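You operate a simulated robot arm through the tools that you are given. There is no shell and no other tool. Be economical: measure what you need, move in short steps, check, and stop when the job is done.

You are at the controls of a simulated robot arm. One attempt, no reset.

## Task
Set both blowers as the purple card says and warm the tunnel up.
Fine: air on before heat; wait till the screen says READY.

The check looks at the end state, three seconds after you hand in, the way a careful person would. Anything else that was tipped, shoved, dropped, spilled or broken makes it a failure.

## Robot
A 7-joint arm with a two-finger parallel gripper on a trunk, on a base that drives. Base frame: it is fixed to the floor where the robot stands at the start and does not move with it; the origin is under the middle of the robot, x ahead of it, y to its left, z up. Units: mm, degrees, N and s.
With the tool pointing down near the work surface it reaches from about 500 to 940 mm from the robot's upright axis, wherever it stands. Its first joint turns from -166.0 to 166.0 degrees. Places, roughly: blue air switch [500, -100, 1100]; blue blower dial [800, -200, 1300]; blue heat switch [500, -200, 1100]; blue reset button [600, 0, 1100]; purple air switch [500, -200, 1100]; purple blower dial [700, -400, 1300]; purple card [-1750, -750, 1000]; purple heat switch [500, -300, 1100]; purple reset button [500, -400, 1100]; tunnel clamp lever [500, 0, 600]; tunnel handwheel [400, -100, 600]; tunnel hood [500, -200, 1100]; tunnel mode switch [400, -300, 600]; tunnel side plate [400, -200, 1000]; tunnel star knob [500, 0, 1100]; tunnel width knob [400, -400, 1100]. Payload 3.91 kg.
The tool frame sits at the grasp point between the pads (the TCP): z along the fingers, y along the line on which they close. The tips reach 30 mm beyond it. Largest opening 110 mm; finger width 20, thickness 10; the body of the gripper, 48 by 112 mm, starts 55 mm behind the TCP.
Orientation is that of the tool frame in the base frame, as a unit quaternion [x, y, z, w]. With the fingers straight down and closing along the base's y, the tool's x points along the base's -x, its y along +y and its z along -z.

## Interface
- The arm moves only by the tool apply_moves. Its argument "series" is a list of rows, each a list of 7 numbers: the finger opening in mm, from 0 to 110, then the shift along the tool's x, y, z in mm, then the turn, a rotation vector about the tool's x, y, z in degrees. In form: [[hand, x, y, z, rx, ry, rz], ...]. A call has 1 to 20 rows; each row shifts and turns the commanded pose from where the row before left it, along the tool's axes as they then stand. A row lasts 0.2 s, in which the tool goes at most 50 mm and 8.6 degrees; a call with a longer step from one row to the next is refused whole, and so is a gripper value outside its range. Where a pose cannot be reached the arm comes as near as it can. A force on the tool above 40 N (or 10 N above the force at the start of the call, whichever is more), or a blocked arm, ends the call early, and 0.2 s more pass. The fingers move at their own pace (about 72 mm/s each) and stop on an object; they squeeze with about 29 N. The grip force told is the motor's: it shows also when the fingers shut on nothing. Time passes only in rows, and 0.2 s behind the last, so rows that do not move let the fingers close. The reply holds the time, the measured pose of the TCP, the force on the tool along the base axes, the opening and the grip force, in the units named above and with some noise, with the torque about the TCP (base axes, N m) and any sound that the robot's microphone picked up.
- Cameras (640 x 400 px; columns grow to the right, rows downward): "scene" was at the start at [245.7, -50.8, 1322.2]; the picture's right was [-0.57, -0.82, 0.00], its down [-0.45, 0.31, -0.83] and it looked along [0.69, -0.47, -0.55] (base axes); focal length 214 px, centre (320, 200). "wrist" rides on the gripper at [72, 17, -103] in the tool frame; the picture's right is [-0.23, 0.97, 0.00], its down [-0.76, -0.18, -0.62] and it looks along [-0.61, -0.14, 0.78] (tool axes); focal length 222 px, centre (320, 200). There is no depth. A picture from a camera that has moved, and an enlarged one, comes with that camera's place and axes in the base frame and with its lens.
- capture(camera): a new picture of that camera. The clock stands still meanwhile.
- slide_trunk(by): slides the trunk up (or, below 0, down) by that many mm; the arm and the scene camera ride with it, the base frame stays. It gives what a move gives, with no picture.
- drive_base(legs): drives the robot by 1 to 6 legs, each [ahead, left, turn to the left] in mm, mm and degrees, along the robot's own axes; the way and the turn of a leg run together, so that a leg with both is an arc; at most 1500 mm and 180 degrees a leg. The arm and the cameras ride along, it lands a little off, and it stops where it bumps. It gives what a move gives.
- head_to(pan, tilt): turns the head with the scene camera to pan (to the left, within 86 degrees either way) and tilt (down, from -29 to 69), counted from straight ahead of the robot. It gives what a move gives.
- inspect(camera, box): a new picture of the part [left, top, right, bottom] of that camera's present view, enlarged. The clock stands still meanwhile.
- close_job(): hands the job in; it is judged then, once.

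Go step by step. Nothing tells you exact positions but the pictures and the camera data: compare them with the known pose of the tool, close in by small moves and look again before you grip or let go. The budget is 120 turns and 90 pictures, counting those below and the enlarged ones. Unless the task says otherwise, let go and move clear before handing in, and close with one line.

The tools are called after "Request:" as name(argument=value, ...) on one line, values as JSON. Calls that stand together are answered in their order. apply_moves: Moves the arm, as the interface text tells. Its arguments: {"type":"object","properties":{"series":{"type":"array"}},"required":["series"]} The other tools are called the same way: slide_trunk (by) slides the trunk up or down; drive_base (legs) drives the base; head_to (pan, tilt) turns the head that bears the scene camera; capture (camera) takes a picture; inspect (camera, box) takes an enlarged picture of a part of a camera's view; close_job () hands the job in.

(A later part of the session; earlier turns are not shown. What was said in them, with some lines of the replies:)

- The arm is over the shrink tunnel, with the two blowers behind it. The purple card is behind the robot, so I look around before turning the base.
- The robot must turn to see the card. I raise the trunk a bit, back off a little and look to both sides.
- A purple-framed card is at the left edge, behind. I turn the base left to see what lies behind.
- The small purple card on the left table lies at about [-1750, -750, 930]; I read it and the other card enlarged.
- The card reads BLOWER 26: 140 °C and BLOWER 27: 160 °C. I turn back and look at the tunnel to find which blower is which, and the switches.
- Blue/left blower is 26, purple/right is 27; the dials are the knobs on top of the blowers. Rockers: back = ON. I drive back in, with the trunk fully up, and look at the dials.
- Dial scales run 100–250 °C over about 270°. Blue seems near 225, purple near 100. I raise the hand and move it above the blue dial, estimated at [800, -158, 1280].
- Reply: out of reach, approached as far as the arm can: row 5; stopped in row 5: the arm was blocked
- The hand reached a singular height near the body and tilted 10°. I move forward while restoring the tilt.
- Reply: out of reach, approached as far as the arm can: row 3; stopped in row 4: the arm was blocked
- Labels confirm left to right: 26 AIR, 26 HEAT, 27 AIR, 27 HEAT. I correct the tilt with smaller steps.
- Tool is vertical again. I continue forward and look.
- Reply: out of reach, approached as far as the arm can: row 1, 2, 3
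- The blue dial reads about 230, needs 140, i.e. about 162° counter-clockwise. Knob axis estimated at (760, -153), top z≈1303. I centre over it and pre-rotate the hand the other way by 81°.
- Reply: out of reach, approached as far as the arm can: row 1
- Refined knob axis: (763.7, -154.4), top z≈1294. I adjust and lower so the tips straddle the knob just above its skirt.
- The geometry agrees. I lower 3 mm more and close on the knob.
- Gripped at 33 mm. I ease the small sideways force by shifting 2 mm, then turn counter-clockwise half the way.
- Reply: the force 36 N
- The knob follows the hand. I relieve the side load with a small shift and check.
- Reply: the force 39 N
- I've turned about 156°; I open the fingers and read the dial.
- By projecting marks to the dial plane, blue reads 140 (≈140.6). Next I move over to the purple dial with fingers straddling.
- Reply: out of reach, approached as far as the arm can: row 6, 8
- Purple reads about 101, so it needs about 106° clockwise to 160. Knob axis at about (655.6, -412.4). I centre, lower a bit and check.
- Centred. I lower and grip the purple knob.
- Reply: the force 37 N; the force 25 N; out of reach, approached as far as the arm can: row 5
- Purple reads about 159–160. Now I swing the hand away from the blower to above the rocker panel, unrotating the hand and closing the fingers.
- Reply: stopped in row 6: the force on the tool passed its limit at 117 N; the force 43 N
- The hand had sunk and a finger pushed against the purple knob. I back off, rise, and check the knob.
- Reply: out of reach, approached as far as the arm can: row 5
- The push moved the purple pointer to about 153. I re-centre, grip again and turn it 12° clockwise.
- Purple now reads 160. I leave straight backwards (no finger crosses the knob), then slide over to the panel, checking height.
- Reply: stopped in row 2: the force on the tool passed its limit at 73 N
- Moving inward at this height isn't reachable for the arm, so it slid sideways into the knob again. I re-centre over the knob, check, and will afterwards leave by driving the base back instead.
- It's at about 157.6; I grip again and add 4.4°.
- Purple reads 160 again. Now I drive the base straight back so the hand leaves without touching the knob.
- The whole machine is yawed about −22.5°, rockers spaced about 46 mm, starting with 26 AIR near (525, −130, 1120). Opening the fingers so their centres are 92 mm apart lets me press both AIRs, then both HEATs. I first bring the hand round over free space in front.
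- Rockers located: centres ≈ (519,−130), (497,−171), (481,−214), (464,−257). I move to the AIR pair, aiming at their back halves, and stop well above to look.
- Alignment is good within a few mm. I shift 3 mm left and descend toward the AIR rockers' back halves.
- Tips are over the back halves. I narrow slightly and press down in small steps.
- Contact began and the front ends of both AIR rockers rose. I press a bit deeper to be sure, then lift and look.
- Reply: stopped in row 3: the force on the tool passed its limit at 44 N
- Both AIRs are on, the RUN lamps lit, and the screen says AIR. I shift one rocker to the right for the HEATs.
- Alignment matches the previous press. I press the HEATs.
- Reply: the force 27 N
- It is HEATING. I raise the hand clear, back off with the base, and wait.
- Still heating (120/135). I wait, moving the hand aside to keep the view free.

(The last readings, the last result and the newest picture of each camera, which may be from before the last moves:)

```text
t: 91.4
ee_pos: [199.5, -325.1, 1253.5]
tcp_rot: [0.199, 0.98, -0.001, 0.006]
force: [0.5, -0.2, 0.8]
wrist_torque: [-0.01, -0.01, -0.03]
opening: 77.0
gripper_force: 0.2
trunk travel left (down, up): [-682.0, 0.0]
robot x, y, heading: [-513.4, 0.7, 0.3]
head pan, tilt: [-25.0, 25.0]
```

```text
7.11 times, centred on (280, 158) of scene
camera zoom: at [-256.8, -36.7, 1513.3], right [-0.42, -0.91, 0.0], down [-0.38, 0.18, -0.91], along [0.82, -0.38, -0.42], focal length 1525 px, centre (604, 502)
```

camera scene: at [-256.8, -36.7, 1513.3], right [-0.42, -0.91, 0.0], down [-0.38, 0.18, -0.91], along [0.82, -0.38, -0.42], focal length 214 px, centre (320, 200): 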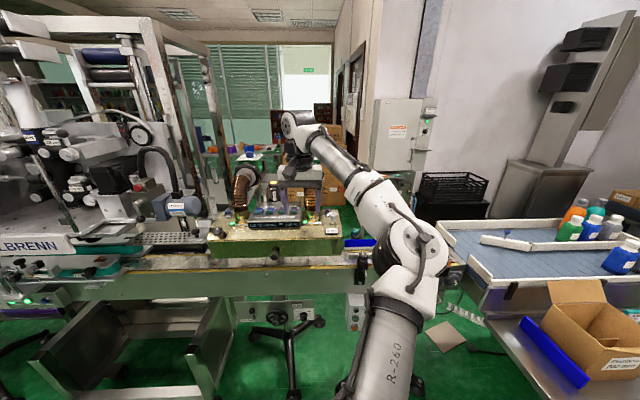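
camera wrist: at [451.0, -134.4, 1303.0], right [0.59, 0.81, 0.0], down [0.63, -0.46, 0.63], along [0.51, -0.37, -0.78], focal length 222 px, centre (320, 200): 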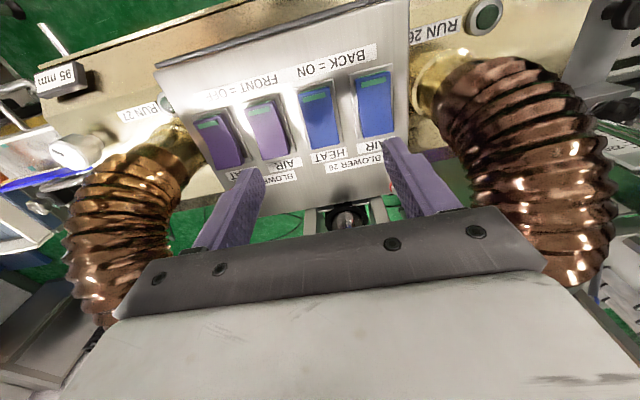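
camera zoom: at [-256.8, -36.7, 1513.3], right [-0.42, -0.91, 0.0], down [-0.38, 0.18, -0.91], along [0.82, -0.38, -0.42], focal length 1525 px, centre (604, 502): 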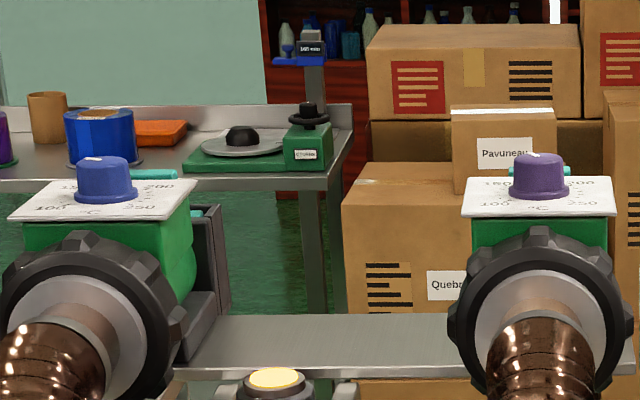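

READY. I wait a little more to see where both temperatures settle.

Request:
apply_moves(series=[[77, 0, 0, 0, 0, 0, 0], [77, 0, 0, 0, 0, 0, 0], [77, 0, 0, 0, 0, 0, 0], [77, 0, 0, 0, 0, 0, 0], [77, 0, 0, 0, 0, 0, 0], [77, 0, 0, 0, 0, 0, 0], [77, 0, 0, 0, 0, 0, 0], [77, 0, 0, 0, 0, 0, 0], [77, 0, 0, 0, 0, 0, 0], [77, 0, 0, 0, 0, 0, 0], [77, 0, 0, 0, 0, 0, 0], [77, 0, 0, 0, 0, 0, 0], [77, 0, 0, 0, 0, 0, 0], [77, 0, 0, 0, 0, 0, 0], [77, 0, 0, 0, 0, 0, 0], [77, 0, 0, 0, 0, 0, 0], [77, 0, 0, 0, 0, 0, 0], [77, 0, 0, 0, 0, 0, 0], [77, 0, 0, 0, 0, 0, 0], [77, 0, 0, 0, 0, 0, 0]])

Request:
apply_moves(series=[[77, 0, 0, 0, 0, 0, 0], [77, 0, 0, 0, 0, 0, 0], [77, 0, 0, 0, 0, 0, 0], [77, 0, 0, 0, 0, 0, 0], [77, 0, 0, 0, 0, 0, 0], [77, 0, 0, 0, 0, 0, 0], [77, 0, 0, 0, 0, 0, 0], [77, 0, 0, 0, 0, 0, 0], [77, 0, 0, 0, 0, 0, 0], [77, 0, 0, 0, 0, 0, 0], [77, 0, 0, 0, 0, 0, 0], [77, 0, 0, 0, 0, 0, 0], [77, 0, 0, 0, 0, 0, 0], [77, 0, 0, 0, 0, 0, 0], [77, 0, 0, 0, 0, 0, 0], [77, 0, 0, 0, 0, 0, 0], [77, 0, 0, 0, 0, 0, 0], [77, 0, 0, 0, 0, 0, 0], [77, 0, 0, 0, 0, 0, 0], [77, 0, 0, 0, 0, 0, 0]])

Request:
inspect(camera="scene", box=[240, 205, 310, 240])

```text
t: 95.6
ee_pos: [199.5, -324.8, 1253.3]
tcp_rot: [0.198, 0.98, 0.0, 0.006]
force: [0.2, 1.0, 0.1]
wrist_torque: [-0.02, -0.02, -0.01]
opening: 77.0
gripper_force: 0.1
trunk travel left (down, up): [-682.0, 0.0]
robot x, y, heading: [-512.3, 4.5, 0.4]
head pan, tilt: [-25.0, 25.0]
```

```text
t: 99.8
ee_pos: [199.8, -325.8, 1254.4]
tcp_rot: [0.198, 0.98, -0.001, 0.005]
force: [0.6, -0.3, -0.5]
wrist_torque: [0.01, -0.04, -0.03]
opening: 77.1
gripper_force: 0.1
trunk travel left (down, up): [-682.0, 0.0]
robot x, y, heading: [-511.0, 1.4, 0.0]
head pan, tilt: [-25.0, 25.0]
```

```text
9.14 times, centred on (275, 222) of scene
camera zoom: at [-256.8, -36.7, 1513.3], right [-0.42, -0.91, 0.0], down [-0.38, 0.18, -0.91], along [0.82, -0.38, -0.42], focal length 1961 px, centre (731, -6)
```

zoom: 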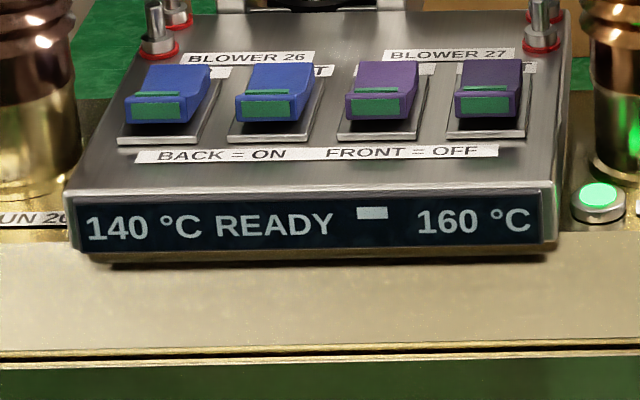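

The screen shows 140 °C READY 160 °C, both blowers run and the hand is clear, so I hand in.

Request:
close_job()

```text
The job is handed in.
```

The tunnel is warm and the screen says READY, with blower 26 at 140 °C and blower 27 at 160 °C as the purple card says; air went on before heat. While I was leaving the blower 27 dial, a finger pushed against its knob twice. I reset it to 160 both times, and the blower showed no damage or shift.
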